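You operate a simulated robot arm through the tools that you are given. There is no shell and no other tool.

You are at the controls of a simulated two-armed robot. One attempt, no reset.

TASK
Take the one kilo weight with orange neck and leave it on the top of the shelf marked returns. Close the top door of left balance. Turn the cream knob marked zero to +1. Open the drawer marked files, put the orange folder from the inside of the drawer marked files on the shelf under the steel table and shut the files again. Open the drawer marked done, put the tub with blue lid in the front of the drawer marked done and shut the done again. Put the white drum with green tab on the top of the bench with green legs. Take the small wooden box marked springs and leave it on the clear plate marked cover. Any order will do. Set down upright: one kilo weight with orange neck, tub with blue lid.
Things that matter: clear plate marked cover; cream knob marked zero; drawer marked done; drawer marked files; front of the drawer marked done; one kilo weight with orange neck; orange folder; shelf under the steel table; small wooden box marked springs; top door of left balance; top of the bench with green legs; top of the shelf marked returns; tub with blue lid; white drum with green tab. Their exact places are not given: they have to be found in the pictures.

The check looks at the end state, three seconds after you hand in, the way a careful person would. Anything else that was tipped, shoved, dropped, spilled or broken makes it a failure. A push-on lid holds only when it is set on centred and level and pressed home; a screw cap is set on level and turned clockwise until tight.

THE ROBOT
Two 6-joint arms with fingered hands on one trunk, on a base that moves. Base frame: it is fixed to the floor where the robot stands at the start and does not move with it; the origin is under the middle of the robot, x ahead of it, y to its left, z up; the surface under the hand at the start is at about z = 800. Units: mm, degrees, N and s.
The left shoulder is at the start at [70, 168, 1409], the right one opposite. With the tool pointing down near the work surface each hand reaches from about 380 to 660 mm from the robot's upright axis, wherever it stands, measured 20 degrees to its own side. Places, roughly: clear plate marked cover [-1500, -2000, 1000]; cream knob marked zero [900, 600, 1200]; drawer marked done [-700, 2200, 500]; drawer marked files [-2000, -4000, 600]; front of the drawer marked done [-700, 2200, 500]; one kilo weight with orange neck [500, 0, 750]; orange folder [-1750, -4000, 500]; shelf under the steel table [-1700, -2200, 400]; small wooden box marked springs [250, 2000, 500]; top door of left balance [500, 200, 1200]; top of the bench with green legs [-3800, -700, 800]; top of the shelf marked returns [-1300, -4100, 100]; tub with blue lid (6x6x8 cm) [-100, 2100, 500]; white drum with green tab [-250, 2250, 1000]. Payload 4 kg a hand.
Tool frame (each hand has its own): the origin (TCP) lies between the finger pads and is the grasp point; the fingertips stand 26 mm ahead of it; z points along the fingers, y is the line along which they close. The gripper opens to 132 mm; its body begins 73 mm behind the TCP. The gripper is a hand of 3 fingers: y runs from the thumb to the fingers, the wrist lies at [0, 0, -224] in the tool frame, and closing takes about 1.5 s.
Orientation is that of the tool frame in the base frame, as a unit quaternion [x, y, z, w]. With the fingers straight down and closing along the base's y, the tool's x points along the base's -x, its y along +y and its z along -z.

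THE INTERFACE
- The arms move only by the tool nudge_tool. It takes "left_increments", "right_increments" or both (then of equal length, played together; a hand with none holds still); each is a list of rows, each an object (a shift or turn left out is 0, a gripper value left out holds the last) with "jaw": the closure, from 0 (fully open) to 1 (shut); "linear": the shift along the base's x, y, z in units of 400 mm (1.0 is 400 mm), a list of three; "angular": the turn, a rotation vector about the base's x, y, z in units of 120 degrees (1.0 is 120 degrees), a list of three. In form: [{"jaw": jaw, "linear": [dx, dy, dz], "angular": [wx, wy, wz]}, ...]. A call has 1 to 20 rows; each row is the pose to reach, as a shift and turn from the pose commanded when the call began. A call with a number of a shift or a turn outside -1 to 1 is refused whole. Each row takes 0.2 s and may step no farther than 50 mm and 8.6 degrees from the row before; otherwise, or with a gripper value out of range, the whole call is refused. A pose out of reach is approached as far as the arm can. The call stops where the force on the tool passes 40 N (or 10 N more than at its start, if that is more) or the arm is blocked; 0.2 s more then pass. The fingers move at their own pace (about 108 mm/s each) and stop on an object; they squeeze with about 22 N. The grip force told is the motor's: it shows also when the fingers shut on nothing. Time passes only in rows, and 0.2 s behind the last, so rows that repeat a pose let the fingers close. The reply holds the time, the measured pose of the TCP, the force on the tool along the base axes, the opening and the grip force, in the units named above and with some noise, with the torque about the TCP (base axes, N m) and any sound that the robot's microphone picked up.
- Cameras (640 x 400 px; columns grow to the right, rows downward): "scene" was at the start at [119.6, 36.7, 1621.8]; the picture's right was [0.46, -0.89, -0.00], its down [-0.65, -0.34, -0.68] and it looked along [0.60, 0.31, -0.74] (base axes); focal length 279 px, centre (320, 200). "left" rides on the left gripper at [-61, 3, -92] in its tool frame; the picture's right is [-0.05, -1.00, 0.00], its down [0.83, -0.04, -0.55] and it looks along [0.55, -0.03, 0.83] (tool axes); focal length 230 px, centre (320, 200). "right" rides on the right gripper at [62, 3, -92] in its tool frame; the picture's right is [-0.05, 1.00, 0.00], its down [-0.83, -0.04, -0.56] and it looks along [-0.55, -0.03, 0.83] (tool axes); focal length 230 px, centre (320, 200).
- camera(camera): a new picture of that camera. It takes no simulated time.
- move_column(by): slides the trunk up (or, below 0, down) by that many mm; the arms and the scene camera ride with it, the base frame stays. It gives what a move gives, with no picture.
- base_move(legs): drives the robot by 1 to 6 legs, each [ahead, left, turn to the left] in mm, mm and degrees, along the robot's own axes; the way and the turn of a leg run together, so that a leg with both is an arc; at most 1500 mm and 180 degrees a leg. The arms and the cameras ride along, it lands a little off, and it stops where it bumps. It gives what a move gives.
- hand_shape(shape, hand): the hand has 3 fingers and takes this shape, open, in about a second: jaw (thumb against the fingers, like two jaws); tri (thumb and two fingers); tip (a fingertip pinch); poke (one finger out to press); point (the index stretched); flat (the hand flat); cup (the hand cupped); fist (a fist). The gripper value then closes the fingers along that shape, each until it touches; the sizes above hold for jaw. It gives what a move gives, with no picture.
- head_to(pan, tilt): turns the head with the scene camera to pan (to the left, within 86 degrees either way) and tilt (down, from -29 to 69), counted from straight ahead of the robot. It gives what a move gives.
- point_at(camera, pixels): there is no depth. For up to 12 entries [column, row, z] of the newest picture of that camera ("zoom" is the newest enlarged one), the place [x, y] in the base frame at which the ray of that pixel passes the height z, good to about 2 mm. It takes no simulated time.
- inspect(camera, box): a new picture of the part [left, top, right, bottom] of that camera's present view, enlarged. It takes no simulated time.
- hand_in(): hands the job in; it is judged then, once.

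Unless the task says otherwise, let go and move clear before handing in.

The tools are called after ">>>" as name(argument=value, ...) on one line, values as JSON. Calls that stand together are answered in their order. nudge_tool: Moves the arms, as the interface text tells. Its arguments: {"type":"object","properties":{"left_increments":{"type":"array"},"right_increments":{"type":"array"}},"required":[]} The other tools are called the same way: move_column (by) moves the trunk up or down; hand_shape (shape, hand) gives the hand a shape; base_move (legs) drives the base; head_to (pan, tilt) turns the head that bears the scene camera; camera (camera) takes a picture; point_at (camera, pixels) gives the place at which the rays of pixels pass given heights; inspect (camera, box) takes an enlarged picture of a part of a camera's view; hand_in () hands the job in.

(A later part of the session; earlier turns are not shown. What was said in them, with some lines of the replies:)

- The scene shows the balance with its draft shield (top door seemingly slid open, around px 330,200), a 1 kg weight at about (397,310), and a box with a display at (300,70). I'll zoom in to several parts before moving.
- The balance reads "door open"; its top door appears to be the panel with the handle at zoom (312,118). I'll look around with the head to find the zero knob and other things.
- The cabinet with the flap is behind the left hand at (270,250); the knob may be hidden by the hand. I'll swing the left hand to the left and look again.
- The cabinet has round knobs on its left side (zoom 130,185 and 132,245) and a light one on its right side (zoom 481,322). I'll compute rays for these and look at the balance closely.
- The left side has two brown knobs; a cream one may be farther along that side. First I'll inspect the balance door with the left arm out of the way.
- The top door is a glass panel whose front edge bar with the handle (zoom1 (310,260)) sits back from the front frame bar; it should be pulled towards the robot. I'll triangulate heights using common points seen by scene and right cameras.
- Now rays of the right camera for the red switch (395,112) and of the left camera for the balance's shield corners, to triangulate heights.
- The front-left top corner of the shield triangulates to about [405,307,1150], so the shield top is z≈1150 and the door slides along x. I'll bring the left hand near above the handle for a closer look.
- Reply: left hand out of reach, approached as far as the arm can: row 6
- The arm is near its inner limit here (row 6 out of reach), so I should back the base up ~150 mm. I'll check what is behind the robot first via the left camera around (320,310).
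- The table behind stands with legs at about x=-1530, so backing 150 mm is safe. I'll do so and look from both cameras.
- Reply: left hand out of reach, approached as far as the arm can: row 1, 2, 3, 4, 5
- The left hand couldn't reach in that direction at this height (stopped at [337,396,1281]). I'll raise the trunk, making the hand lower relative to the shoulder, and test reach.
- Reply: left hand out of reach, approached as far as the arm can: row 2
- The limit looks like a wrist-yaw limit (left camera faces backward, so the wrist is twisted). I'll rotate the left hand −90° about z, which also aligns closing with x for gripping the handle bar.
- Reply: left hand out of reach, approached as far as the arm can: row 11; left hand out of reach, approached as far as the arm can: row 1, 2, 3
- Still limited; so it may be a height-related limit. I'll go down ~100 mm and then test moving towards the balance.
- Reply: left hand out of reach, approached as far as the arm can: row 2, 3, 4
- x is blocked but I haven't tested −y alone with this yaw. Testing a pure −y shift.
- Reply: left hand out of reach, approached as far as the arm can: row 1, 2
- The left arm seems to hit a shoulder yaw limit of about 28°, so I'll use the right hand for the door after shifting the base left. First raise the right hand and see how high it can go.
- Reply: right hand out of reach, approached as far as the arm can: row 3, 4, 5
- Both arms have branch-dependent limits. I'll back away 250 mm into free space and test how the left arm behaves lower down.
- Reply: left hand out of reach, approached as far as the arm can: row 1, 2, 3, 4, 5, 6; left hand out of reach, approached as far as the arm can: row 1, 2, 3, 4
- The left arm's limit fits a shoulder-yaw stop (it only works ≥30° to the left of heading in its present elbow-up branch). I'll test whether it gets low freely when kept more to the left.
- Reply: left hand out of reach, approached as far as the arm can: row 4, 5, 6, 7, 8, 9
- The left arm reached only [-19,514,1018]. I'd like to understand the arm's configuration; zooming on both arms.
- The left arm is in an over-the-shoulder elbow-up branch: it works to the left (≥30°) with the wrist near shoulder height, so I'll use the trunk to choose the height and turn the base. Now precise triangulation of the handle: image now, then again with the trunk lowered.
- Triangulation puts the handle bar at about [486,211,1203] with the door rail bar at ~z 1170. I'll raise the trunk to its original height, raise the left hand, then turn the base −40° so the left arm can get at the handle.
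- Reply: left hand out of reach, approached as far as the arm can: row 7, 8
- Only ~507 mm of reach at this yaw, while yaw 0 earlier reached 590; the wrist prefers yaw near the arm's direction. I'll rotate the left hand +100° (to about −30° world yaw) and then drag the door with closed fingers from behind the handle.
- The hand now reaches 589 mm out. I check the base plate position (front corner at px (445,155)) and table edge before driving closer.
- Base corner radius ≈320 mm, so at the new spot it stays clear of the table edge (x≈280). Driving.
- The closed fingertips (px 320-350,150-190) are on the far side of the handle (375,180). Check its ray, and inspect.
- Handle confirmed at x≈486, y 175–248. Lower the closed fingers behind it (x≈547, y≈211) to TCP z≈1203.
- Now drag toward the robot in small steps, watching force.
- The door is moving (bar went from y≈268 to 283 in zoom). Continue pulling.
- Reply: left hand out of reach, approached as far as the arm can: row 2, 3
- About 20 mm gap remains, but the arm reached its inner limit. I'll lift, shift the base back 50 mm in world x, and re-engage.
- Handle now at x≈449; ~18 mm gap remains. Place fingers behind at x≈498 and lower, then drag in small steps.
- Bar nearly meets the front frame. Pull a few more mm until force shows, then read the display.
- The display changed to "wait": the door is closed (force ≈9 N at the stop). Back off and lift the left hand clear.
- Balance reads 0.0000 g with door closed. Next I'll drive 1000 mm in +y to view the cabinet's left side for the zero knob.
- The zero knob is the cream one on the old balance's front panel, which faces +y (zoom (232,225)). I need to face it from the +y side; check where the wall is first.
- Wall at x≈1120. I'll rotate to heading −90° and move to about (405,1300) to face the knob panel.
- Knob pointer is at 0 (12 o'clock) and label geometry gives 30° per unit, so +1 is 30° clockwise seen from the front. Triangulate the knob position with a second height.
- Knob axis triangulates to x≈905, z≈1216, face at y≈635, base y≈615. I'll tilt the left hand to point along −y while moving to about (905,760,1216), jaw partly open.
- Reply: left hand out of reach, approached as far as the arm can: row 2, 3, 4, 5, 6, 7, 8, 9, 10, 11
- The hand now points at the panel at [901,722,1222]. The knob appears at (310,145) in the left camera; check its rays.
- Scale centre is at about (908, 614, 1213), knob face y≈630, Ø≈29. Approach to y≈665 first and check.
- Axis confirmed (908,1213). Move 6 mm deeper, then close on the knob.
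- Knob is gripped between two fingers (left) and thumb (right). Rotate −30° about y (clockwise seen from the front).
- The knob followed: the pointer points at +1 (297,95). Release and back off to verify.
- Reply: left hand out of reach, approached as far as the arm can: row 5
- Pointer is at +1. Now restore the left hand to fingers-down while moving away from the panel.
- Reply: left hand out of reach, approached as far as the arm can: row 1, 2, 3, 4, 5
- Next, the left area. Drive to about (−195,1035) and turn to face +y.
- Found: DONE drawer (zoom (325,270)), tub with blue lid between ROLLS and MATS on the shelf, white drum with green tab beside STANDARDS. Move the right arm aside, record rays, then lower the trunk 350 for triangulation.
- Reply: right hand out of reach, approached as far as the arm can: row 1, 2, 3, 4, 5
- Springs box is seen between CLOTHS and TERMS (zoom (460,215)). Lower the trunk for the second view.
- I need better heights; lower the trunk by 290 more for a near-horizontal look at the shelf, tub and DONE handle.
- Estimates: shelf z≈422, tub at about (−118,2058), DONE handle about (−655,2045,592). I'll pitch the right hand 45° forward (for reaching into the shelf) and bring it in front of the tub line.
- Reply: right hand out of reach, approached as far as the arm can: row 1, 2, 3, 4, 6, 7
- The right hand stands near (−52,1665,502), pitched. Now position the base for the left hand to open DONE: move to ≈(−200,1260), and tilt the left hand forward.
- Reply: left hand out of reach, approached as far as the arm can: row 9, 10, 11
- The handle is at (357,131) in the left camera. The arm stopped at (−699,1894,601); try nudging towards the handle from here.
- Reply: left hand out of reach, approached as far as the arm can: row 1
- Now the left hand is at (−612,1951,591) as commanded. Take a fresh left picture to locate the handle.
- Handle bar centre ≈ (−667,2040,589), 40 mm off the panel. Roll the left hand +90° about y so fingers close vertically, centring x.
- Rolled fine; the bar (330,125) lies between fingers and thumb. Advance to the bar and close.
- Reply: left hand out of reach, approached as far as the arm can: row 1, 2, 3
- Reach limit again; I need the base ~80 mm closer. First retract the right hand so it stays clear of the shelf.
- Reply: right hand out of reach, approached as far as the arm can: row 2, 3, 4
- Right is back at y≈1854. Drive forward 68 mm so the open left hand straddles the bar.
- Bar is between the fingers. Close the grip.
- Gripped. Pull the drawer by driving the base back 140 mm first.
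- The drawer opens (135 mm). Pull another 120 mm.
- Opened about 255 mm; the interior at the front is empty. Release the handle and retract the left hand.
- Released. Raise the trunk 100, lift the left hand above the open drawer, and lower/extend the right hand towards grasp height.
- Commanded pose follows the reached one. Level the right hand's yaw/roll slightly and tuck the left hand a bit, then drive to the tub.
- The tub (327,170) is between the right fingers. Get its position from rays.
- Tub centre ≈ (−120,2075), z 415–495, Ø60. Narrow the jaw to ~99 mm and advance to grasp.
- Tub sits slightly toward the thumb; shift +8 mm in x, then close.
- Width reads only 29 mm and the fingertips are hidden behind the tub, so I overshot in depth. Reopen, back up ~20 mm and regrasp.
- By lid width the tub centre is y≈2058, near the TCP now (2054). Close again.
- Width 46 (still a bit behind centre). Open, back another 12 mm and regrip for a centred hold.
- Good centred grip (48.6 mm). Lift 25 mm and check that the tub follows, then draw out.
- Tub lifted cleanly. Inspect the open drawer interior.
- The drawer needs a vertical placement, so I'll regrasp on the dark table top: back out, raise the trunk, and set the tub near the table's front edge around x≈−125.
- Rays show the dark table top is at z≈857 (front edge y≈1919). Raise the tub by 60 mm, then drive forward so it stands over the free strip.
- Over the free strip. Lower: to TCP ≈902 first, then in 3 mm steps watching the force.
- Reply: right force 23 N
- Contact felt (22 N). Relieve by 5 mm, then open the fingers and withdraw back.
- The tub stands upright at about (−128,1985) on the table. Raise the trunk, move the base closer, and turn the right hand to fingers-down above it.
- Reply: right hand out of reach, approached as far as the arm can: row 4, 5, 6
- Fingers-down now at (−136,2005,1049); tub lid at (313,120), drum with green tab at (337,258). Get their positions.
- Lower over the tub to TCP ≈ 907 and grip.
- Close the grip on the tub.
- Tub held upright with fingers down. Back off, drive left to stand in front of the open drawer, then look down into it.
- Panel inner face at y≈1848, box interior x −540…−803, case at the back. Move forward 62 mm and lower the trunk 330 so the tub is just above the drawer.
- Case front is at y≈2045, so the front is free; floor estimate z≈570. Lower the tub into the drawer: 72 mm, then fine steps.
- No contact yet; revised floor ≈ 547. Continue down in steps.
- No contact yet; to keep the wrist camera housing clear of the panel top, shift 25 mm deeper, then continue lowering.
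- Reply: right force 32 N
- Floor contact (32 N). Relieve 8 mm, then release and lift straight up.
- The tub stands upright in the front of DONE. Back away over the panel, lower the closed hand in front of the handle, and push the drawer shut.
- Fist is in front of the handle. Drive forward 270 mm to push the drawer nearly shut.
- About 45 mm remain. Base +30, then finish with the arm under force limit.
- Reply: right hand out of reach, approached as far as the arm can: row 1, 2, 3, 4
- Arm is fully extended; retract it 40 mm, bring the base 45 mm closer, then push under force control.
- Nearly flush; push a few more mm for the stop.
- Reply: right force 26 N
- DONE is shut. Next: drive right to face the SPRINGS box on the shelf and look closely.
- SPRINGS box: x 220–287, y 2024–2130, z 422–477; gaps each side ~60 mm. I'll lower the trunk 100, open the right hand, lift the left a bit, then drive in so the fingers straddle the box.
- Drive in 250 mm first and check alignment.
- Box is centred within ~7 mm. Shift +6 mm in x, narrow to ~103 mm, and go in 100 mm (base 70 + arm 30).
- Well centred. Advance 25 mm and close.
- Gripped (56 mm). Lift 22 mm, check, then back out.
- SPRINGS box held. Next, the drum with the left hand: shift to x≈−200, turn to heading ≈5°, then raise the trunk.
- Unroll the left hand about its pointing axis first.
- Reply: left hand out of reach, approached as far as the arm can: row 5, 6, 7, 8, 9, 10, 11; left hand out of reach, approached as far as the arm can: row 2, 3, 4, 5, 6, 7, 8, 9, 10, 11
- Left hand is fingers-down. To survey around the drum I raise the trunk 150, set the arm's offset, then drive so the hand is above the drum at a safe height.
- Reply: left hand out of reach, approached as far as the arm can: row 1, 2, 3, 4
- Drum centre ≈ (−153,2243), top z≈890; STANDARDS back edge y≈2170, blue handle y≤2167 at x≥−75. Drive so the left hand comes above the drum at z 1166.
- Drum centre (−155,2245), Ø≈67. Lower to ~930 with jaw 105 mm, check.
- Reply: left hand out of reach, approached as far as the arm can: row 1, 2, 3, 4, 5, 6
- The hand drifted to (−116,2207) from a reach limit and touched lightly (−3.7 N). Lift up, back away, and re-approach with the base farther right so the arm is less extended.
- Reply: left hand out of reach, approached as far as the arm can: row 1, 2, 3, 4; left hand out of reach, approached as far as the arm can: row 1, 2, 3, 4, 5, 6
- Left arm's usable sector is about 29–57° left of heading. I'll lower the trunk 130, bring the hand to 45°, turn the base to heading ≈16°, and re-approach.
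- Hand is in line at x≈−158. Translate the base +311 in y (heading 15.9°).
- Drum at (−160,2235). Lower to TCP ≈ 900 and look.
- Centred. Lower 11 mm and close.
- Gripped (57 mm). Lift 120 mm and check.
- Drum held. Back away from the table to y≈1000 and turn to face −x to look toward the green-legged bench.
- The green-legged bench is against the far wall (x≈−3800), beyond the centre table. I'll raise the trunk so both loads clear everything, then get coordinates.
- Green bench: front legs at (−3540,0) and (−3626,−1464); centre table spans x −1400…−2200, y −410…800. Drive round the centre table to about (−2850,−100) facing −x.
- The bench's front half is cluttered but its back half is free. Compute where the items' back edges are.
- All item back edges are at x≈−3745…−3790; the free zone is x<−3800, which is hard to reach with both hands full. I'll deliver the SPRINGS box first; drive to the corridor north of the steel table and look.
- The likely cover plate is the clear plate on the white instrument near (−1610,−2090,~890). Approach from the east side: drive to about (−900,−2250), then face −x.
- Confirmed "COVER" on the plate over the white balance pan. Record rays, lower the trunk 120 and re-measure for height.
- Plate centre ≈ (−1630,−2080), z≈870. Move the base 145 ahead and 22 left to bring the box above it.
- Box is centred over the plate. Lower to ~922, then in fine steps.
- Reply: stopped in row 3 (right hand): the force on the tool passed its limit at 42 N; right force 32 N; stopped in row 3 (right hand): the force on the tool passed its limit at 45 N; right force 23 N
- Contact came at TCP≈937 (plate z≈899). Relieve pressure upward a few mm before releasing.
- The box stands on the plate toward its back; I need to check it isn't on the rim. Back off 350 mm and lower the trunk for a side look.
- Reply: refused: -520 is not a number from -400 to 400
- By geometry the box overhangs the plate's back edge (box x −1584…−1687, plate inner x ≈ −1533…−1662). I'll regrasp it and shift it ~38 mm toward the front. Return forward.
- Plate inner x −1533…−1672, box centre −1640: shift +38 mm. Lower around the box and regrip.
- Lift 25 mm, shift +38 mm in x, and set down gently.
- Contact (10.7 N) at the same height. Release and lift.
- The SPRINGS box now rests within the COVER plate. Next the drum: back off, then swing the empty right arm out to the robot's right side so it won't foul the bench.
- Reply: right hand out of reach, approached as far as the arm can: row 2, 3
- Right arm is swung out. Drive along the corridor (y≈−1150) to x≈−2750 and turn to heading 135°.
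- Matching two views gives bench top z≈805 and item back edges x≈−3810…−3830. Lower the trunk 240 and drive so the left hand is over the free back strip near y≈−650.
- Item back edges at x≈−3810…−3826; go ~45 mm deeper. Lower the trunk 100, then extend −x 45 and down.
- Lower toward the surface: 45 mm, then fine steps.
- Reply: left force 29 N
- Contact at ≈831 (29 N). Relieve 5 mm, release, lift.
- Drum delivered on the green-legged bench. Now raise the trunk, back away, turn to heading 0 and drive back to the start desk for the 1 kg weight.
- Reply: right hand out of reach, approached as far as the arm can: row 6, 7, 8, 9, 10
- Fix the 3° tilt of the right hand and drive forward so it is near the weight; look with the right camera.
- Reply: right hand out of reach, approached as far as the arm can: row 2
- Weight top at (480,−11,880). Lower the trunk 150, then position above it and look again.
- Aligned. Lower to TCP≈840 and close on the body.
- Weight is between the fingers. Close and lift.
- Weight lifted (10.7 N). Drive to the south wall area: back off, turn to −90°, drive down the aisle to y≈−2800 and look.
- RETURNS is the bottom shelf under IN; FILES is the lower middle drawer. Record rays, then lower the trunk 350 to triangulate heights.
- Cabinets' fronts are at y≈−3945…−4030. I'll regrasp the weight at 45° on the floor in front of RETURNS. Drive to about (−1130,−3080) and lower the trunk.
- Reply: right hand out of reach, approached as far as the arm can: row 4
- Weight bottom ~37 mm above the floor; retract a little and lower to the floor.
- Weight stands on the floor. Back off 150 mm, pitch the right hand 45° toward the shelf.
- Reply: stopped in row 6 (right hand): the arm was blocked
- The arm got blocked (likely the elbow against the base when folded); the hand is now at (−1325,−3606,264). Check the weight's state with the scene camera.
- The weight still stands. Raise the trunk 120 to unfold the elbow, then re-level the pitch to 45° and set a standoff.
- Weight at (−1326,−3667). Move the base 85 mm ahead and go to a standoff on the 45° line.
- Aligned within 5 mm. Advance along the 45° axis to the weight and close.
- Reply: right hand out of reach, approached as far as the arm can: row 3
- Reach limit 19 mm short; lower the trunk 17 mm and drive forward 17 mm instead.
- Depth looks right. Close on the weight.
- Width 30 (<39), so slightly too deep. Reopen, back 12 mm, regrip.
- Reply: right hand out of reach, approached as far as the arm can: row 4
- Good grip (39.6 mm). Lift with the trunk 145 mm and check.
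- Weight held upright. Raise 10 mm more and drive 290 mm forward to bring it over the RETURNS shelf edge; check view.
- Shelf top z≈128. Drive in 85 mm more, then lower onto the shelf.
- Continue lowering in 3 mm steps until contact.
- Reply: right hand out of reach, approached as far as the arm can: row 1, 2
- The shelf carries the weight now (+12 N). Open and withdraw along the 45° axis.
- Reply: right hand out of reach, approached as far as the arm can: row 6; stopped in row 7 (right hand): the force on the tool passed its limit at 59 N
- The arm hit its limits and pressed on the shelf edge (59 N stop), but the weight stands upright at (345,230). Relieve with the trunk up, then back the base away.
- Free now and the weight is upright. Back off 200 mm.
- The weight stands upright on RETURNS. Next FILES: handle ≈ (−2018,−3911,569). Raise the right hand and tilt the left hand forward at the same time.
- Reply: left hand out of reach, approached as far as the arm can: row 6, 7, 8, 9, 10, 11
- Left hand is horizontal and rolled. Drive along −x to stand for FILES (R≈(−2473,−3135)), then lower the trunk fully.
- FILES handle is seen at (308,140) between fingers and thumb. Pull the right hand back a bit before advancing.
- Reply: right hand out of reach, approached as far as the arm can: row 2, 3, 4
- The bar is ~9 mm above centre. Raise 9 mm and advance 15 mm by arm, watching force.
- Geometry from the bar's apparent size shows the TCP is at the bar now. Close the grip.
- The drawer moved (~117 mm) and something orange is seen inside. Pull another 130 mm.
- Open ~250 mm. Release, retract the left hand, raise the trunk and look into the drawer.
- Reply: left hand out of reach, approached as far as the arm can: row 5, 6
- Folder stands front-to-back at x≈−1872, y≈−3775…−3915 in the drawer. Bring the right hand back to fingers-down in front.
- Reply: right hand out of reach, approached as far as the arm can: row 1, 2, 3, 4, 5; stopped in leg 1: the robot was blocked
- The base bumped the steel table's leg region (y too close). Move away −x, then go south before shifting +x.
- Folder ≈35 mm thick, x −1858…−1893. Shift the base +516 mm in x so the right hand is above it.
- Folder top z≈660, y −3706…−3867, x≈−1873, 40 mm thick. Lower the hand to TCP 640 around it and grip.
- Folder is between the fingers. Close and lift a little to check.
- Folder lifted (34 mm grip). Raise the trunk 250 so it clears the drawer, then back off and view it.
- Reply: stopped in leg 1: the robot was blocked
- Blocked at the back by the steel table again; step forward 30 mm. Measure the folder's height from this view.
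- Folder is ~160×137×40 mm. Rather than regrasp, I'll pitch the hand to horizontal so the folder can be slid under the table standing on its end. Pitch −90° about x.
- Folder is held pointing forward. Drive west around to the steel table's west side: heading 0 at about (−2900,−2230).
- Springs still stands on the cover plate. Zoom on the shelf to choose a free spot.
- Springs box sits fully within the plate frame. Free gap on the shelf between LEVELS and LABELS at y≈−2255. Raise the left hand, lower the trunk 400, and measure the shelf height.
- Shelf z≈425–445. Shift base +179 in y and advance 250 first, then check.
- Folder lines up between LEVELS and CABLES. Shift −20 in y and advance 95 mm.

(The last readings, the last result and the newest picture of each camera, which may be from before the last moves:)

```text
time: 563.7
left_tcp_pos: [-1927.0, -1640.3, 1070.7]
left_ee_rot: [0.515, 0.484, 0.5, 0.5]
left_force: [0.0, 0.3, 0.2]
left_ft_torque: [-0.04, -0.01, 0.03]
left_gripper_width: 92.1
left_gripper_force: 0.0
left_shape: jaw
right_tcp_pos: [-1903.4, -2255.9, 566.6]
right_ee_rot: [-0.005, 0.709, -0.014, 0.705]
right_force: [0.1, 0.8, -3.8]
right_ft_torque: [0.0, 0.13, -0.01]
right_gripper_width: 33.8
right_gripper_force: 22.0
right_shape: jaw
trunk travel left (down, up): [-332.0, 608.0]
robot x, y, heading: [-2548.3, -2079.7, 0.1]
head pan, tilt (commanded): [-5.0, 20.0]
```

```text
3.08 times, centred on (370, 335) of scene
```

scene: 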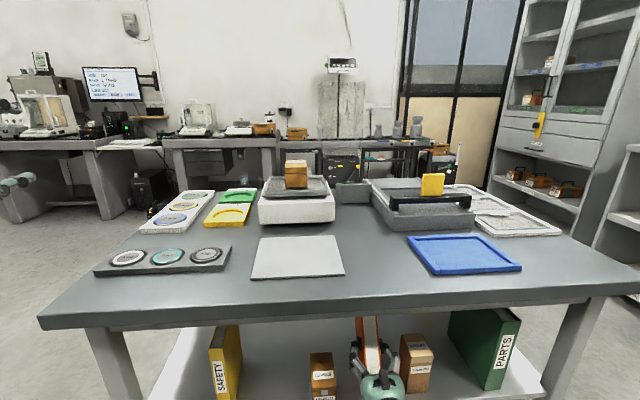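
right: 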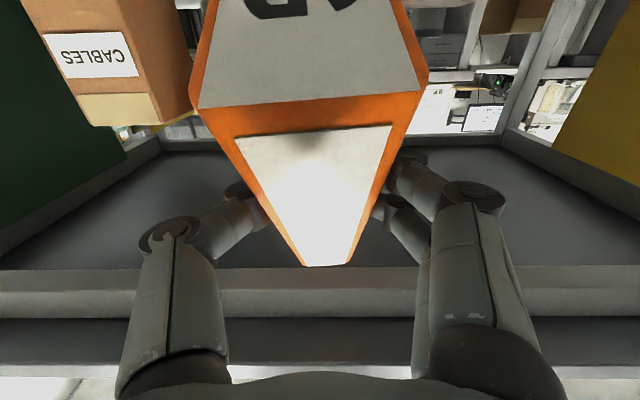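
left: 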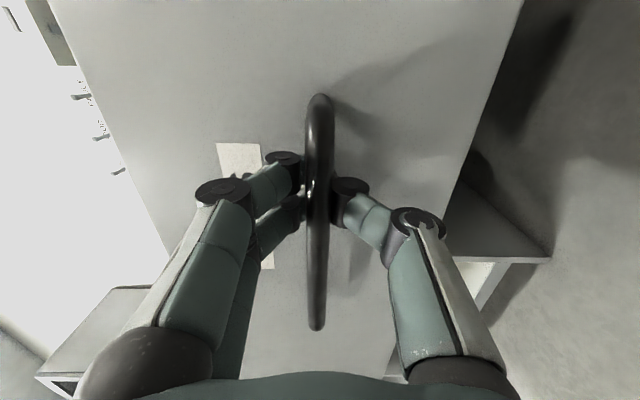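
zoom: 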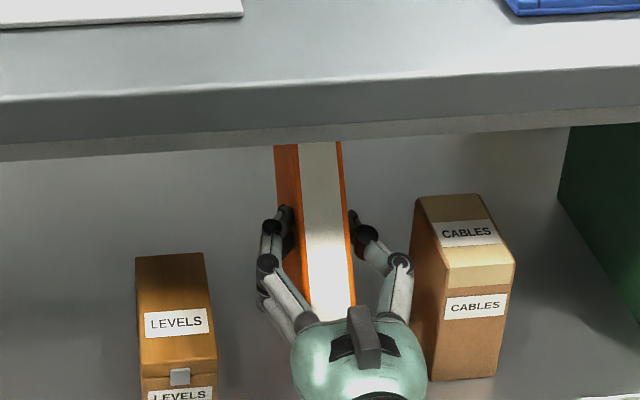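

Folder is between the boxes under the table. Lower with the trunk: 30 mm, then in small steps watching force.

>>> move_column(by=-28)

>>> move_column(by=-8)

>>> move_column(by=-6)

```text
time: 564.4
left_tcp_pos: [-1929.7, -1641.2, 1046.0]
left_ee_rot: [0.516, 0.483, 0.501, 0.5]
left_force: [0.0, 0.3, 0.7]
left_ft_torque: [0.0, 0.02, 0.02]
left_gripper_width: 92.1
left_gripper_force: 0.0
left_shape: jaw
right_tcp_pos: [-1904.5, -2255.7, 547.2]
right_ee_rot: [-0.006, 0.704, -0.014, 0.711]
right_force: [-7.6, -1.9, 18.9]
right_ft_torque: [0.07, -0.27, 0.0]
right_gripper_width: 33.9
right_gripper_force: 22.1
right_shape: jaw
trunk travel left (down, up): [-304.0, 636.0]
robot x, y, heading: [-2547.4, -2080.0, 0.3]
head pan, tilt (commanded): [-5.0, 20.0]
```

```text
time: 565.0
left_tcp_pos: [-1932.6, -1640.2, 1038.9]
left_ee_rot: [0.514, 0.482, 0.502, 0.501]
left_force: [-1.0, -0.4, 0.0]
left_ft_torque: [-0.05, -0.06, -0.01]
left_gripper_width: 92.3
left_gripper_force: 0.0
left_shape: jaw
right_tcp_pos: [-1904.8, -2255.3, 542.5]
right_ee_rot: [-0.004, 0.701, -0.015, 0.713]
right_force: [-12.2, -4.1, 28.5]
right_ft_torque: [-0.09, -0.5, -0.16]
right_gripper_width: 34.8
right_gripper_force: 22.0
right_shape: jaw
trunk travel left (down, up): [-296.0, 644.0]
robot x, y, heading: [-2546.5, -2083.1, 0.0]
head pan, tilt (commanded): [-5.0, 20.0]
```

```text
time: 565.6
left_tcp_pos: [-1927.4, -1640.0, 1028.3]
left_ee_rot: [0.515, 0.484, 0.501, 0.499]
left_force: [0.0, 0.2, 0.0]
left_ft_torque: [0.01, -0.02, 0.01]
left_gripper_width: 92.0
left_gripper_force: 0.0
left_shape: jaw
right_tcp_pos: [-1904.2, -2254.2, 519.2]
right_ee_rot: [-0.006, 0.713, -0.012, 0.701]
right_force: [1.2, -0.5, -0.4]
right_ft_torque: [0.05, -0.2, 0.0]
right_gripper_width: 34.5
right_gripper_force: 21.7
right_shape: jaw
trunk travel left (down, up): [-290.0, 650.0]
robot x, y, heading: [-2547.5, -2082.6, 0.1]
head pan, tilt (commanded): [-5.0, 20.0]
```

Contact came earlier than expected and then slipped. Look at the folder's state.

>>> camera(camera="right")

>>> inspect(camera="scene", box=[290, 270, 450, 400])

```text
taken
```

right: 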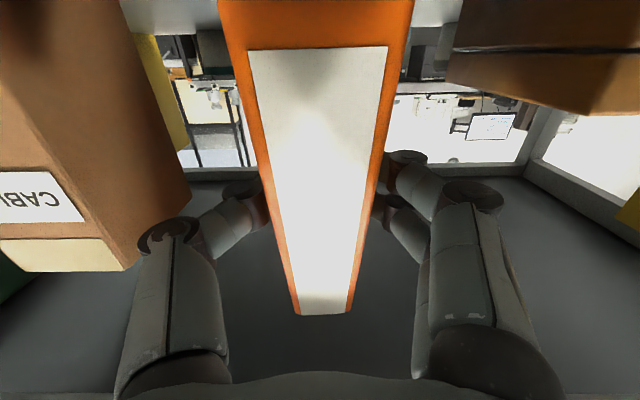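

```text
3.08 times, centred on (370, 335) of scene
```

zoom: 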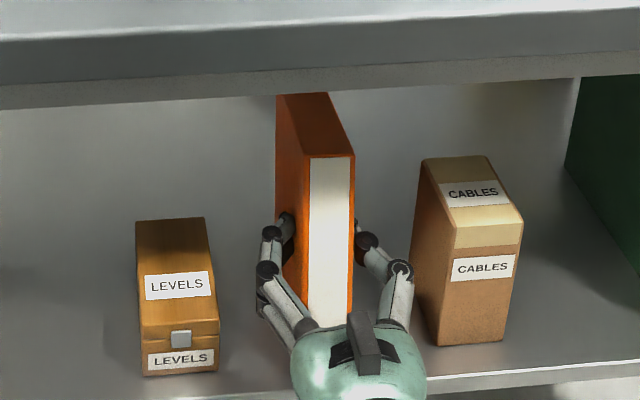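

The folder now stands upright on the shelf (force ≈0, white page edge toward the robot). Press 2 mm more to confirm the contact, then release.

>>> move_column(by=-3)

>>> inspect(camera="right", box=[160, 0, 460, 330])

```text
time: 566.1
left_tcp_pos: [-1928.2, -1639.8, 1026.0]
left_ee_rot: [0.515, 0.484, 0.501, 0.499]
left_force: [-0.3, 0.1, 0.6]
left_ft_torque: [-0.01, 0.0, -0.02]
left_gripper_width: 92.2
left_gripper_force: 0.2
left_shape: jaw
right_tcp_pos: [-1903.4, -2255.8, 521.6]
right_ee_rot: [-0.006, 0.71, -0.013, 0.704]
right_force: [0.3, 0.4, -1.1]
right_ft_torque: [0.08, -0.1, 0.03]
right_gripper_width: 34.6
right_gripper_force: 22.3
right_shape: jaw
trunk travel left (down, up): [-287.0, 653.0]
robot x, y, heading: [-2548.8, -2083.3, -0.0]
head pan, tilt (commanded): [-5.0, 20.0]
```

```text
1.21 times, centred on (310, 165) of right
```

zoom: 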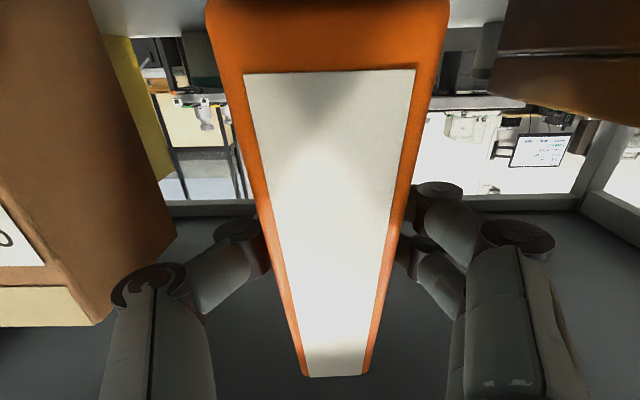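

>>> move_column(by=-4)

>>> move_column(by=-3)

```text
time: 566.6
left_tcp_pos: [-1927.9, -1640.0, 1022.0]
left_ee_rot: [0.515, 0.484, 0.501, 0.5]
left_force: [0.1, -0.2, 0.9]
left_ft_torque: [-0.01, -0.01, -0.01]
left_gripper_width: 91.9
left_gripper_force: 0.1
left_shape: jaw
right_tcp_pos: [-1904.3, -2255.7, 519.7]
right_ee_rot: [-0.003, 0.708, -0.015, 0.706]
right_force: [-2.4, -0.1, 1.4]
right_ft_torque: [0.11, -0.2, 0.01]
right_gripper_width: 34.6
right_gripper_force: 21.8
right_shape: jaw
trunk travel left (down, up): [-283.0, 657.0]
robot x, y, heading: [-2549.5, -2081.2, -0.0]
head pan, tilt (commanded): [-5.0, 20.0]
```

```text
time: 567.1
left_tcp_pos: [-1928.6, -1640.1, 1019.6]
left_ee_rot: [0.516, 0.483, 0.501, 0.499]
left_force: [0.4, 0.1, -0.2]
left_ft_torque: [0.02, -0.01, 0.0]
left_gripper_width: 92.2
left_gripper_force: 0.0
left_shape: jaw
right_tcp_pos: [-1903.7, -2255.6, 516.7]
right_ee_rot: [-0.006, 0.708, -0.013, 0.706]
right_force: [-1.2, -0.6, 2.9]
right_ft_torque: [0.05, -0.25, 0.02]
right_gripper_width: 34.2
right_gripper_force: 22.5
right_shape: jaw
trunk travel left (down, up): [-280.0, 660.0]
robot x, y, heading: [-2547.1, -2084.0, 0.3]
head pan, tilt (commanded): [-5.0, 20.0]
```

Support centred under the folder (torque/force ≈ 42 mm ahead). Release and withdraw straight back.

>>> nudge_tool(right_increments=[{"jaw": 0.7}, {"jaw": 0.6}, {"jaw": 0.5}, {"jaw": 0.45}, {"jaw": 0.45}, {"jaw": 0.45}])

>>> camera(camera="right")

>>> inspect(camera="scene", box=[290, 270, 450, 400])

```text
time: 568.5
left_tcp_pos: [-1928.2, -1639.9, 1019.7]
left_ee_rot: [0.516, 0.484, 0.501, 0.499]
left_force: [0.3, -0.5, 0.8]
left_ft_torque: [0.0, 0.01, 0.0]
left_gripper_width: 92.1
left_gripper_force: 0.0
left_shape: jaw
right_tcp_pos: [-1902.3, -2255.4, 515.4]
right_ee_rot: [-0.006, 0.709, -0.014, 0.705]
right_force: [0.3, -0.6, -0.4]
right_ft_torque: [-0.01, -0.01, 0.0]
right_gripper_width: 71.8
right_gripper_force: 0.0
right_shape: jaw
trunk travel left (down, up): [-280.0, 660.0]
robot x, y, heading: [-2549.8, -2080.7, 0.4]
head pan, tilt (commanded): [-5.0, 20.0]
```

```text
taken
```

right: 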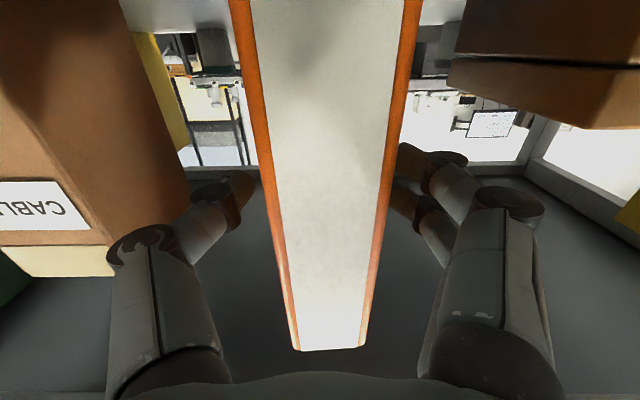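

```text
3.08 times, centred on (370, 335) of scene
```

zoom: 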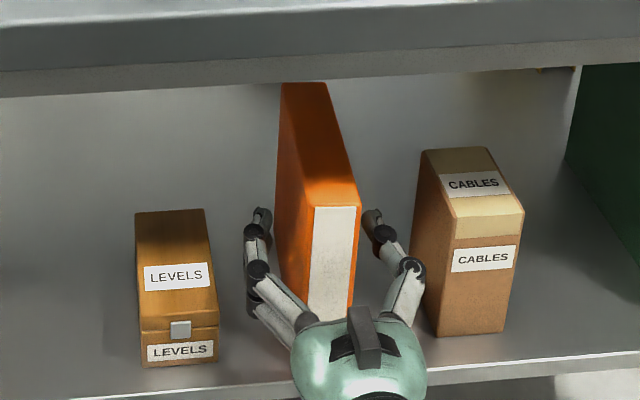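

The folder stands by itself. Back out 350 mm.

>>> base_move(legs=[[-350, 0, 0]])

>>> camera(camera="scene")

>>> inspect(camera="scene", box=[150, 180, 450, 340])

```text
time: 570.8
left_tcp_pos: [-2275.8, -1642.2, 1019.4]
left_ee_rot: [0.515, 0.484, 0.501, 0.499]
left_force: [0.2, -0.6, 0.0]
left_ft_torque: [0.02, -0.03, -0.01]
left_gripper_width: 92.3
left_gripper_force: 0.1
left_shape: jaw
right_tcp_pos: [-2250.6, -2256.1, 516.5]
right_ee_rot: [-0.005, 0.709, -0.014, 0.705]
right_force: [0.2, 0.8, 0.4]
right_ft_torque: [-0.03, 0.02, 0.01]
right_gripper_width: 71.8
right_gripper_force: 0.0
right_shape: jaw
trunk travel left (down, up): [-280.0, 660.0]
robot x, y, heading: [-2890.0, -2078.4, 0.3]
head pan, tilt (commanded): [-5.0, 20.0]
```

```text
taken
```

scene: 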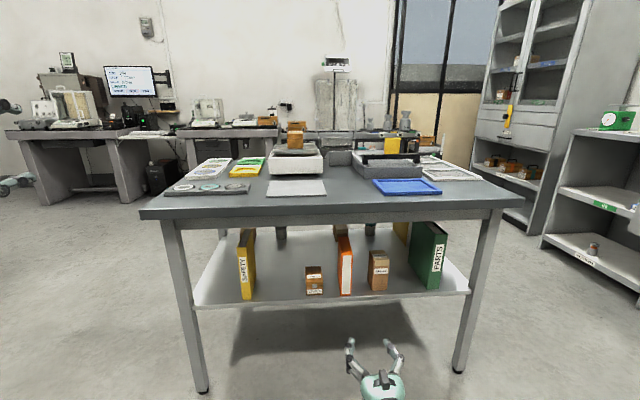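

```text
2.13 times, centred on (300, 260) of scene
```

zoom: 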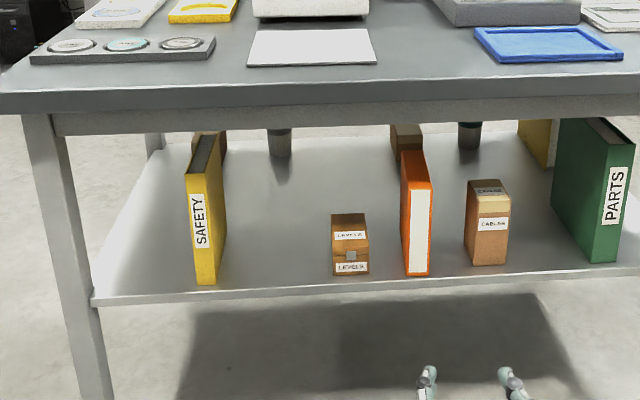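

Folder delivered. Now close FILES with the left fist: turn to −90° and drive to about (−2475,−2950).

>>> base_move(legs=[[0, 0, -90], [850, 0, 0], [0, 415, 0]])

>>> nudge_tool(left_increments=[{"jaw": 1, "linear": [0, 0, -0.1]}, {"jaw": 1, "linear": [0, 0, -0.2]}, {"jaw": 1, "linear": [0, 0, -0.3]}, {"jaw": 1, "linear": [0, 0, -0.4]}], right_increments=[{"linear": [0, 0.05, 0.05]}, {"linear": [0, 0.1, 0.1]}, {"linear": [0, 0.15, 0.15]}, {"linear": [0, 0.2, 0.2]}])

>>> move_column(by=-270)

>>> camera(camera="left")

>>> head_to(pan=20, tilt=20)

>>> camera(camera="scene")

```text
time: 581.3
left_tcp_pos: [-2078.5, -3587.7, 1019.5]
left_ee_rot: [0.706, -0.032, -0.008, 0.707]
left_force: [1.1, -0.1, -0.1]
left_ft_torque: [0.03, -0.01, 0.01]
left_gripper_width: 92.1
left_gripper_force: 0.0
left_shape: jaw
right_tcp_pos: [-2695.5, -3596.5, 516.6]
right_ee_rot: [-0.504, -0.499, 0.515, -0.482]
right_force: [0.1, -0.1, 0.4]
right_ft_torque: [0.0, 0.01, -0.01]
right_gripper_width: 72.1
right_gripper_force: 0.2
right_shape: jaw
trunk travel left (down, up): [-280.0, 660.0]
robot x, y, heading: [-2501.0, -2955.5, -91.4]
head pan, tilt (commanded): [-5.0, 20.0]
```

```text
time: 582.4
left_tcp_pos: [-2081.9, -3588.9, 856.5]
left_ee_rot: [0.706, -0.034, -0.008, 0.707]
left_force: [-0.6, 0.1, -0.3]
left_ft_torque: [0.02, -0.01, 0.0]
left_gripper_width: 0.2
left_gripper_force: 22.1
left_shape: jaw
right_tcp_pos: [-2715.7, -3520.6, 598.6]
right_ee_rot: [-0.453, -0.536, 0.547, -0.457]
right_force: [0.3, -1.0, 0.2]
right_ft_torque: [-0.02, 0.04, -0.03]
right_gripper_width: 72.2
right_gripper_force: 0.1
right_shape: jaw
trunk travel left (down, up): [-280.0, 660.0]
robot x, y, heading: [-2505.8, -2957.3, -91.2]
head pan, tilt (commanded): [-5.0, 20.0]
stopped in row 4 (right hand): the arm was blocked; the commanded pose is now the measured one
```

```text
time: 585.4
left_tcp_pos: [-2076.3, -3587.0, 633.7]
left_ee_rot: [0.705, -0.03, -0.014, 0.708]
left_force: [-0.5, 0.6, 0.2]
left_ft_torque: [0.0, 0.01, 0.03]
left_gripper_width: 0.0
left_gripper_force: 21.6
left_shape: jaw
right_tcp_pos: [-2711.3, -3518.0, 384.5]
right_ee_rot: [-0.447, -0.539, 0.551, -0.454]
right_force: [0.2, -0.9, -0.1]
right_ft_torque: [0.0, 0.0, 0.06]
right_gripper_width: 72.1
right_gripper_force: 0.1
right_shape: jaw
trunk travel left (down, up): [-53.0, 887.0]
robot x, y, heading: [-2503.5, -2959.0, -91.6]
head pan, tilt (commanded): [-5.0, 20.0]
stopped: the arm was blocked; the commanded pose is now the measured one
```

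```text
taken
```

left: 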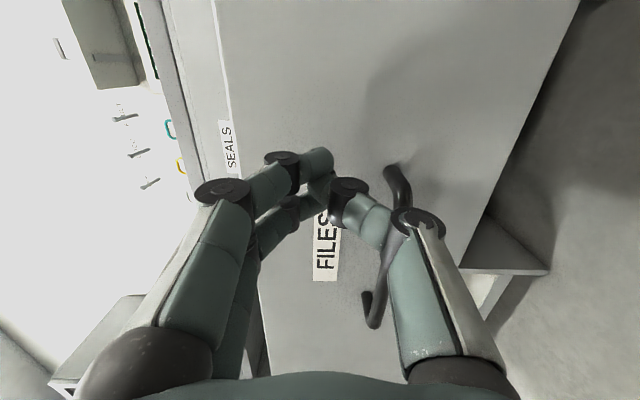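

```text
time: 586.3
left_tcp_pos: [-2072.9, -3587.0, 630.0]
left_ee_rot: [0.706, -0.028, -0.015, 0.707]
left_force: [0.2, 0.5, -0.7]
left_ft_torque: [-0.01, 0.02, -0.03]
left_gripper_width: 0.0
left_gripper_force: 22.3
left_shape: jaw
right_tcp_pos: [-2710.1, -3520.0, 384.2]
right_ee_rot: [-0.446, -0.541, 0.551, -0.452]
right_force: [-0.1, -0.8, -0.5]
right_ft_torque: [-0.01, 0.01, 0.01]
right_gripper_width: 72.2
right_gripper_force: 0.1
right_shape: jaw
trunk travel left (down, up): [-53.0, 887.0]
robot x, y, heading: [-2505.5, -2955.5, -91.3]
head pan, tilt (commanded): [20.0, 20.0]
```

```text
taken
```

scene: 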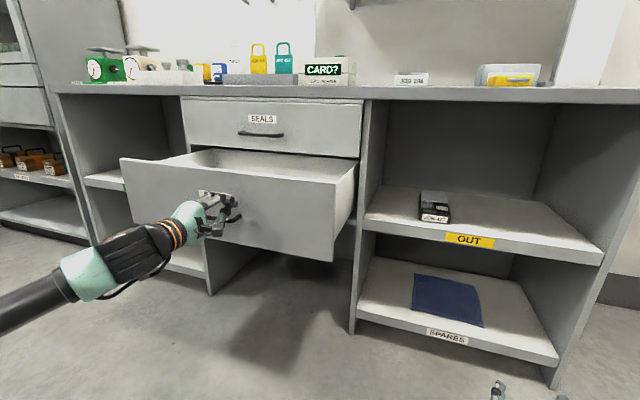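

The right elbow is folded against the base. Unfold the right arm slightly first (forward/up), and move the left fist back, down and toward the handle centre.

>>> nudge_tool(right_increments=[{"linear": [0, -0.05, 0.03]}, {"linear": [0, -0.1, 0.06]}, {"linear": [0, -0.15, 0.1]}, {"linear": [0, -0.2, 0.15]}])

>>> nudge_tool(left_increments=[{"linear": [0, 0.06, 0]}, {"linear": [0.05, 0.1, -0.03]}, {"linear": [0.11, 0.1, -0.09]}, {"linear": [0.11, 0.1, -0.12]}])

>>> camera(camera="left")

```text
time: 587.0
left_tcp_pos: [-2073.6, -3587.6, 631.1]
left_ee_rot: [0.706, -0.028, -0.014, 0.708]
left_force: [0.1, 0.5, -0.2]
left_ft_torque: [0.0, -0.01, 0.0]
left_gripper_width: 0.0
left_gripper_force: 22.0
left_shape: jaw
right_tcp_pos: [-2708.2, -3525.4, 323.1]
right_ee_rot: [0.493, 0.58, -0.497, 0.417]
right_force: [-0.9, -0.8, 0.3]
right_ft_torque: [-0.01, -0.03, -0.05]
right_gripper_width: 71.8
right_gripper_force: 0.0
right_shape: jaw
trunk travel left (down, up): [-53.0, 887.0]
robot x, y, heading: [-2500.8, -2958.0, -91.6]
head pan, tilt (commanded): [20.0, 20.0]
stopped in row 3 (right hand): the arm was blocked; the commanded pose is now the measured one
```

```text
time: 588.0
left_tcp_pos: [-2041.1, -3599.5, 591.0]
left_ee_rot: [0.706, -0.027, -0.014, 0.708]
left_force: [-0.2, -1.0, 0.3]
left_ft_torque: [0.0, 0.03, 0.0]
left_gripper_width: 0.0
left_gripper_force: 22.0
left_shape: jaw
left hand out of reach, approached as far as the arm can: row 1, 2, 3, 4
right_tcp_pos: [-2708.0, -3524.3, 322.9]
right_ee_rot: [0.494, 0.58, -0.497, 0.416]
right_force: [-0.7, 0.0, 0.0]
right_ft_torque: [-0.01, -0.01, 0.0]
right_gripper_width: 72.0
right_gripper_force: 0.1
right_shape: jaw
trunk travel left (down, up): [-53.0, 887.0]
robot x, y, heading: [-2506.3, -2956.0, -91.4]
head pan, tilt (commanded): [20.0, 20.0]
```

```text
taken
```

left: 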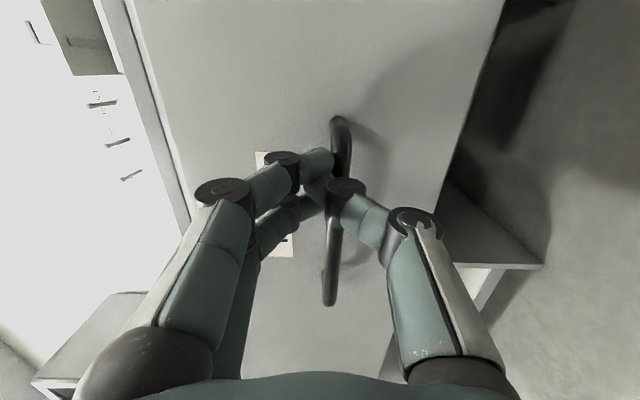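

Left fist is at the handle. Drive forward 225 mm to push the drawer.

>>> base_move(legs=[[215, 0, 1]])

>>> camera(camera="scene")

>>> camera(camera="left")

```text
time: 589.7
left_tcp_pos: [-2035.0, -3809.1, 591.3]
left_ee_rot: [0.706, -0.022, -0.009, 0.708]
left_force: [0.2, 0.0, -0.7]
left_ft_torque: [-0.03, 0.0, 0.01]
left_gripper_width: 0.0
left_gripper_force: 22.4
left_shape: jaw
right_tcp_pos: [-2701.4, -3744.0, 322.1]
right_ee_rot: [0.488, 0.584, -0.493, 0.421]
right_force: [-0.6, 0.3, -0.5]
right_ft_torque: [0.04, -0.01, 0.02]
right_gripper_width: 72.0
right_gripper_force: 0.1
right_shape: jaw
trunk travel left (down, up): [-53.0, 887.0]
robot x, y, heading: [-2504.8, -3171.0, -90.5]
head pan, tilt (commanded): [20.0, 20.0]
```

```text
taken
```

scene: 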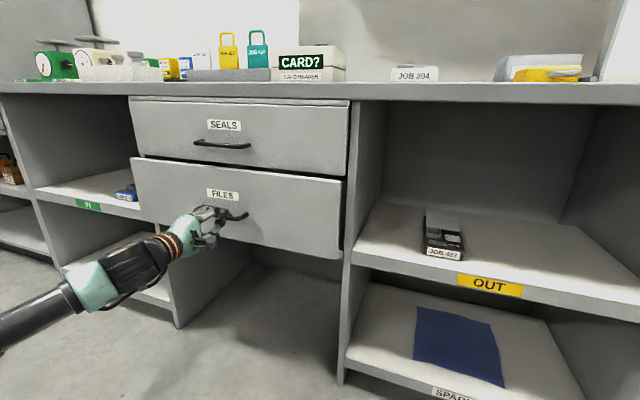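

```text
taken
```

left: 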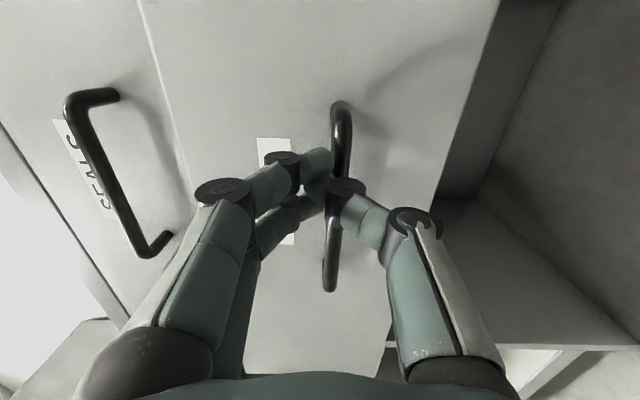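

Nearly shut. Base +18, then finish with the arm under force control.

>>> base_move(legs=[[18, 0, 0]])

>>> nudge_tool(left_increments=[{"linear": [0, -0.015, 0]}, {"linear": [0, -0.03, 0]}, {"linear": [0, -0.045, 0]}, {"linear": [0, -0.06, 0]}])

>>> inspect(camera="scene", box=[100, 80, 380, 280])

```text
time: 590.5
left_tcp_pos: [-2034.1, -3826.6, 592.3]
left_ee_rot: [0.706, -0.022, -0.008, 0.708]
left_force: [0.2, 0.0, 0.6]
left_ft_torque: [0.02, 0.0, 0.03]
left_gripper_width: 0.0
left_gripper_force: 21.8
left_shape: jaw
right_tcp_pos: [-2701.0, -3761.9, 321.3]
right_ee_rot: [0.488, 0.585, -0.492, 0.422]
right_force: [0.2, 0.1, 0.0]
right_ft_torque: [-0.01, 0.03, 0.03]
right_gripper_width: 71.8
right_gripper_force: 0.1
right_shape: jaw
trunk travel left (down, up): [-53.0, 887.0]
robot x, y, heading: [-2508.0, -3188.9, -90.3]
head pan, tilt (commanded): [20.0, 20.0]
```

```text
time: 591.5
left_tcp_pos: [-2036.7, -3851.9, 593.2]
left_ee_rot: [0.706, -0.023, -0.008, 0.708]
left_force: [-0.6, 1.8, 1.7]
left_ft_torque: [-0.04, 0.01, -0.01]
left_gripper_width: 0.0
left_gripper_force: 22.1
left_shape: jaw
right_tcp_pos: [-2701.7, -3763.4, 323.4]
right_ee_rot: [0.488, 0.584, -0.492, 0.422]
right_force: [-0.2, 0.3, -0.8]
right_ft_torque: [0.02, -0.01, 0.01]
right_gripper_width: 71.9
right_gripper_force: 0.2
right_shape: jaw
trunk travel left (down, up): [-53.0, 887.0]
robot x, y, heading: [-2506.1, -3192.7, -90.4]
head pan, tilt (commanded): [20.0, 20.0]
```

```text
2.00 times, centred on (240, 180) of scene
```

zoom: 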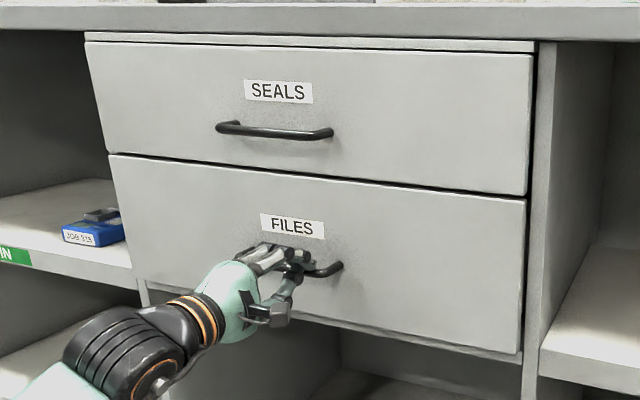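

>>> nudge_tool(left_increments=[{"linear": [0, -0.01, 0]}, {"linear": [0, -0.02, 0]}])

>>> nudge_tool(left_increments=[{"linear": [0, -0.008, 0]}, {"linear": [0, -0.016, 0]}])

>>> inspect(camera="scene", box=[100, 80, 380, 280])

```text
time: 592.1
left_tcp_pos: [-2036.1, -3857.9, 594.8]
left_ee_rot: [0.705, -0.023, -0.007, 0.709]
left_force: [-0.4, 11.7, 7.0]
left_ft_torque: [0.02, 0.02, 0.02]
left_gripper_width: 0.0
left_gripper_force: 22.2
left_shape: jaw
right_tcp_pos: [-2700.5, -3762.8, 322.8]
right_ee_rot: [0.489, 0.583, -0.493, 0.422]
right_force: [-0.6, 0.1, 0.6]
right_ft_torque: [0.01, -0.04, -0.01]
right_gripper_width: 71.9
right_gripper_force: 0.0
right_shape: jaw
trunk travel left (down, up): [-53.0, 887.0]
robot x, y, heading: [-2508.2, -3191.5, -90.5]
head pan, tilt (commanded): [20.0, 20.0]
```

```text
time: 592.7
left_tcp_pos: [-2037.0, -3862.5, 595.5]
left_ee_rot: [0.704, -0.024, -0.007, 0.71]
left_force: [-0.3, 22.4, 12.1]
left_ft_torque: [0.14, 0.02, -0.04]
left_gripper_width: 0.0
left_gripper_force: 22.3
left_shape: jaw
right_tcp_pos: [-2701.0, -3761.7, 326.2]
right_ee_rot: [0.488, 0.583, -0.494, 0.423]
right_force: [0.3, -0.3, -0.5]
right_ft_torque: [-0.01, 0.01, 0.01]
right_gripper_width: 71.9
right_gripper_force: 0.1
right_shape: jaw
trunk travel left (down, up): [-53.0, 887.0]
robot x, y, heading: [-2506.6, -3194.5, -90.4]
head pan, tilt (commanded): [20.0, 20.0]
```

```text
2.00 times, centred on (240, 180) of scene
```

zoom: 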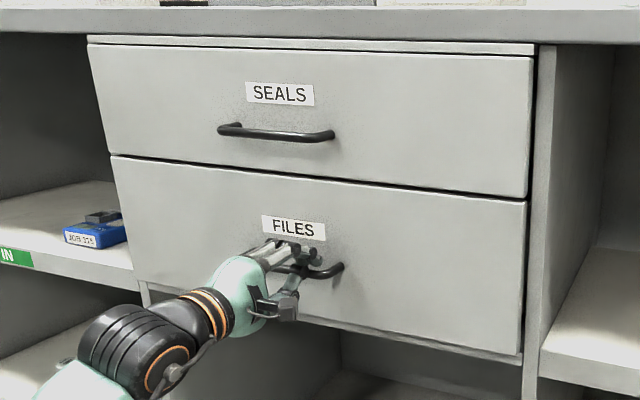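

22 N at the stop; drawer looks flush. Back away and verify.

>>> base_move(legs=[[-200, 0, 0]])

>>> camera(camera="scene")

>>> inspect(camera="scene", box=[160, 100, 400, 280])

```text
time: 594.3
left_tcp_pos: [-2035.1, -3664.5, 591.4]
left_ee_rot: [0.706, -0.023, -0.009, 0.707]
left_force: [0.9, 0.8, -0.1]
left_ft_torque: [-0.02, -0.05, 0.0]
left_gripper_width: 0.2
left_gripper_force: 22.2
left_shape: jaw
right_tcp_pos: [-2700.9, -3560.4, 321.7]
right_ee_rot: [0.489, 0.584, -0.493, 0.42]
right_force: [-0.6, 0.7, 0.1]
right_ft_torque: [0.04, -0.01, -0.01]
right_gripper_width: 72.0
right_gripper_force: 0.0
right_shape: jaw
trunk travel left (down, up): [-53.0, 887.0]
robot x, y, heading: [-2503.2, -2991.9, -90.4]
head pan, tilt (commanded): [20.0, 20.0]
```

```text
taken
```

scene: 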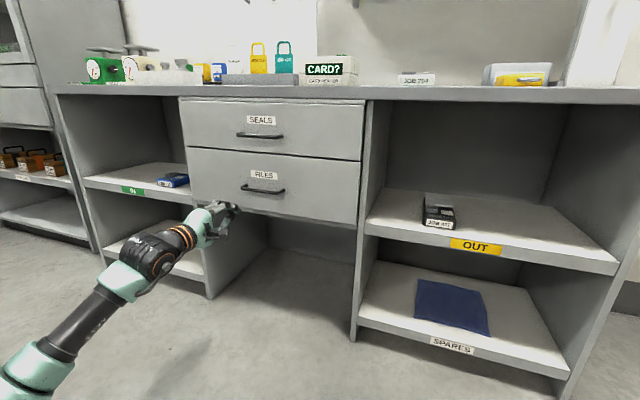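

```text
2.22 times, centred on (280, 190) of scene
```

zoom: 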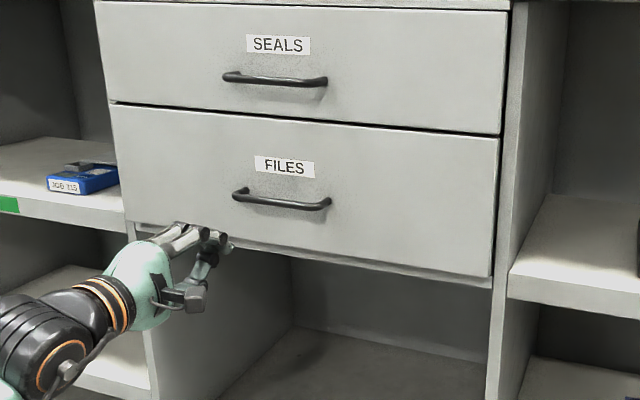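

FILES is flush and shut. Final look at the RETURNS shelf weight before handing in.

>>> base_move(legs=[[-150, 0, 0]])

>>> head_to(pan=45, tilt=20)

>>> inspect(camera="scene", box=[120, 100, 520, 340])

>>> head_to(pan=86, tilt=20)

>>> camera(camera="scene")

```text
time: 595.6
left_tcp_pos: [-2035.5, -3517.6, 590.7]
left_ee_rot: [0.707, -0.023, -0.01, 0.707]
left_force: [0.4, -0.2, 0.0]
left_ft_torque: [-0.03, 0.0, 0.03]
left_gripper_width: 0.1
left_gripper_force: 21.9
left_shape: jaw
right_tcp_pos: [-2700.3, -3410.3, 320.8]
right_ee_rot: [0.491, 0.584, -0.493, 0.419]
right_force: [0.6, 0.0, 0.8]
right_ft_torque: [-0.01, -0.01, 0.0]
right_gripper_width: 71.8
right_gripper_force: 0.1
right_shape: jaw
trunk travel left (down, up): [-53.0, 887.0]
robot x, y, heading: [-2506.6, -2838.9, -90.8]
head pan, tilt (commanded): [20.0, 20.0]
```

```text
time: 596.5
left_tcp_pos: [-2035.7, -3516.8, 591.6]
left_ee_rot: [0.706, -0.024, -0.009, 0.708]
left_force: [0.7, 0.2, -0.4]
left_ft_torque: [-0.01, -0.05, -0.02]
left_gripper_width: 0.0
left_gripper_force: 21.4
left_shape: jaw
right_tcp_pos: [-2700.2, -3410.1, 320.1]
right_ee_rot: [0.491, 0.584, -0.493, 0.419]
right_force: [0.4, 0.4, -0.4]
right_ft_torque: [0.0, 0.0, -0.01]
right_gripper_width: 71.9
right_gripper_force: 0.1
right_shape: jaw
trunk travel left (down, up): [-53.0, 887.0]
robot x, y, heading: [-2506.7, -2840.0, -90.6]
head pan, tilt (commanded): [45.0, 20.0]
```

```text
1.60 times, centred on (320, 220) of scene
```

zoom: 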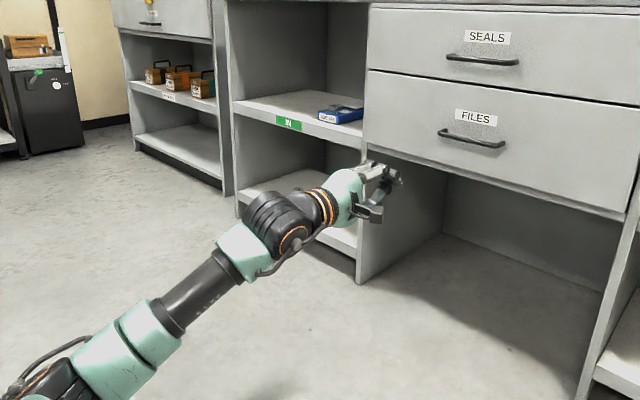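

```text
time: 597.6
left_tcp_pos: [-2035.7, -3517.2, 590.7]
left_ee_rot: [0.706, -0.025, -0.009, 0.708]
left_force: [0.4, -0.3, -0.4]
left_ft_torque: [-0.02, 0.02, -0.01]
left_gripper_width: 0.0
left_gripper_force: 22.1
left_shape: jaw
right_tcp_pos: [-2700.4, -3410.1, 320.3]
right_ee_rot: [0.491, 0.583, -0.493, 0.42]
right_force: [-0.1, -0.5, -0.6]
right_ft_torque: [-0.01, -0.01, -0.02]
right_gripper_width: 72.2
right_gripper_force: 0.0
right_shape: jaw
trunk travel left (down, up): [-53.0, 887.0]
robot x, y, heading: [-2506.1, -2841.7, -90.6]
head pan, tilt (commanded): [85.9, 20.0]
```

```text
taken
```

scene: 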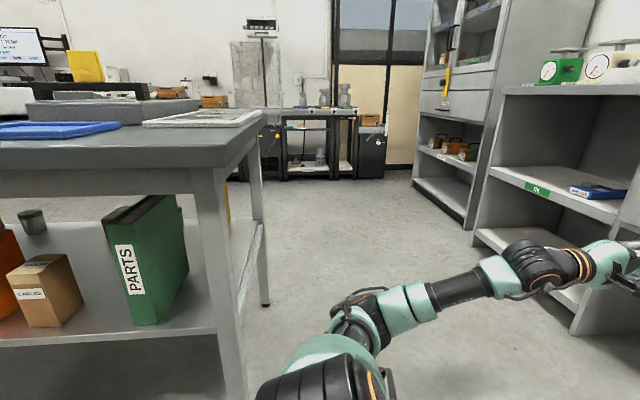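

All tasks look complete: FILES is flush and shut, the folder stands on the steel table's shelf, and both hands are empty and clear. Handing in.

>>> hand_in()

```text
The job is handed in.
```

I finished all seven parts of the task and handed the job in. I haven't been told how it was judged.

- **Balance door:** The top door of the left balance is closed. The display went from "door open" to 0.0000 g.
- **Zero knob:** The cream knob now points at +1.
- **Tub:** It stands upright near the front of the DONE drawer, and the drawer is pushed flush.
- **Springs box:** It rests fully on the clear plate marked COVER. My first try overhung the back edge, so I picked it up and moved it forward.
- **Drum:** It stands on the free back strip of the bench with green legs.
- **Weight:** The 1 kg weight stands upright on the RETURNS shelf. I set it on the floor briefly to change grip. While I backed the hand out, it pressed hard on the shelf edge (59 N), but the weight stayed upright.
- **Folder:** It stands on its end between LEVELS and CABLES on the shelf under the steel table. FILES is shut and flush.

Two things could count against the result:

- **Bumped table:** The base bumped the steel table twice while I was working at FILES. Later pictures showed the table, the springs box and the other items in the same places.
- **Not rechecked:** The robot's arm hid the weight in the final picture. I also did not go back to look at the knob, the balance door, DONE or the drum before handing in.
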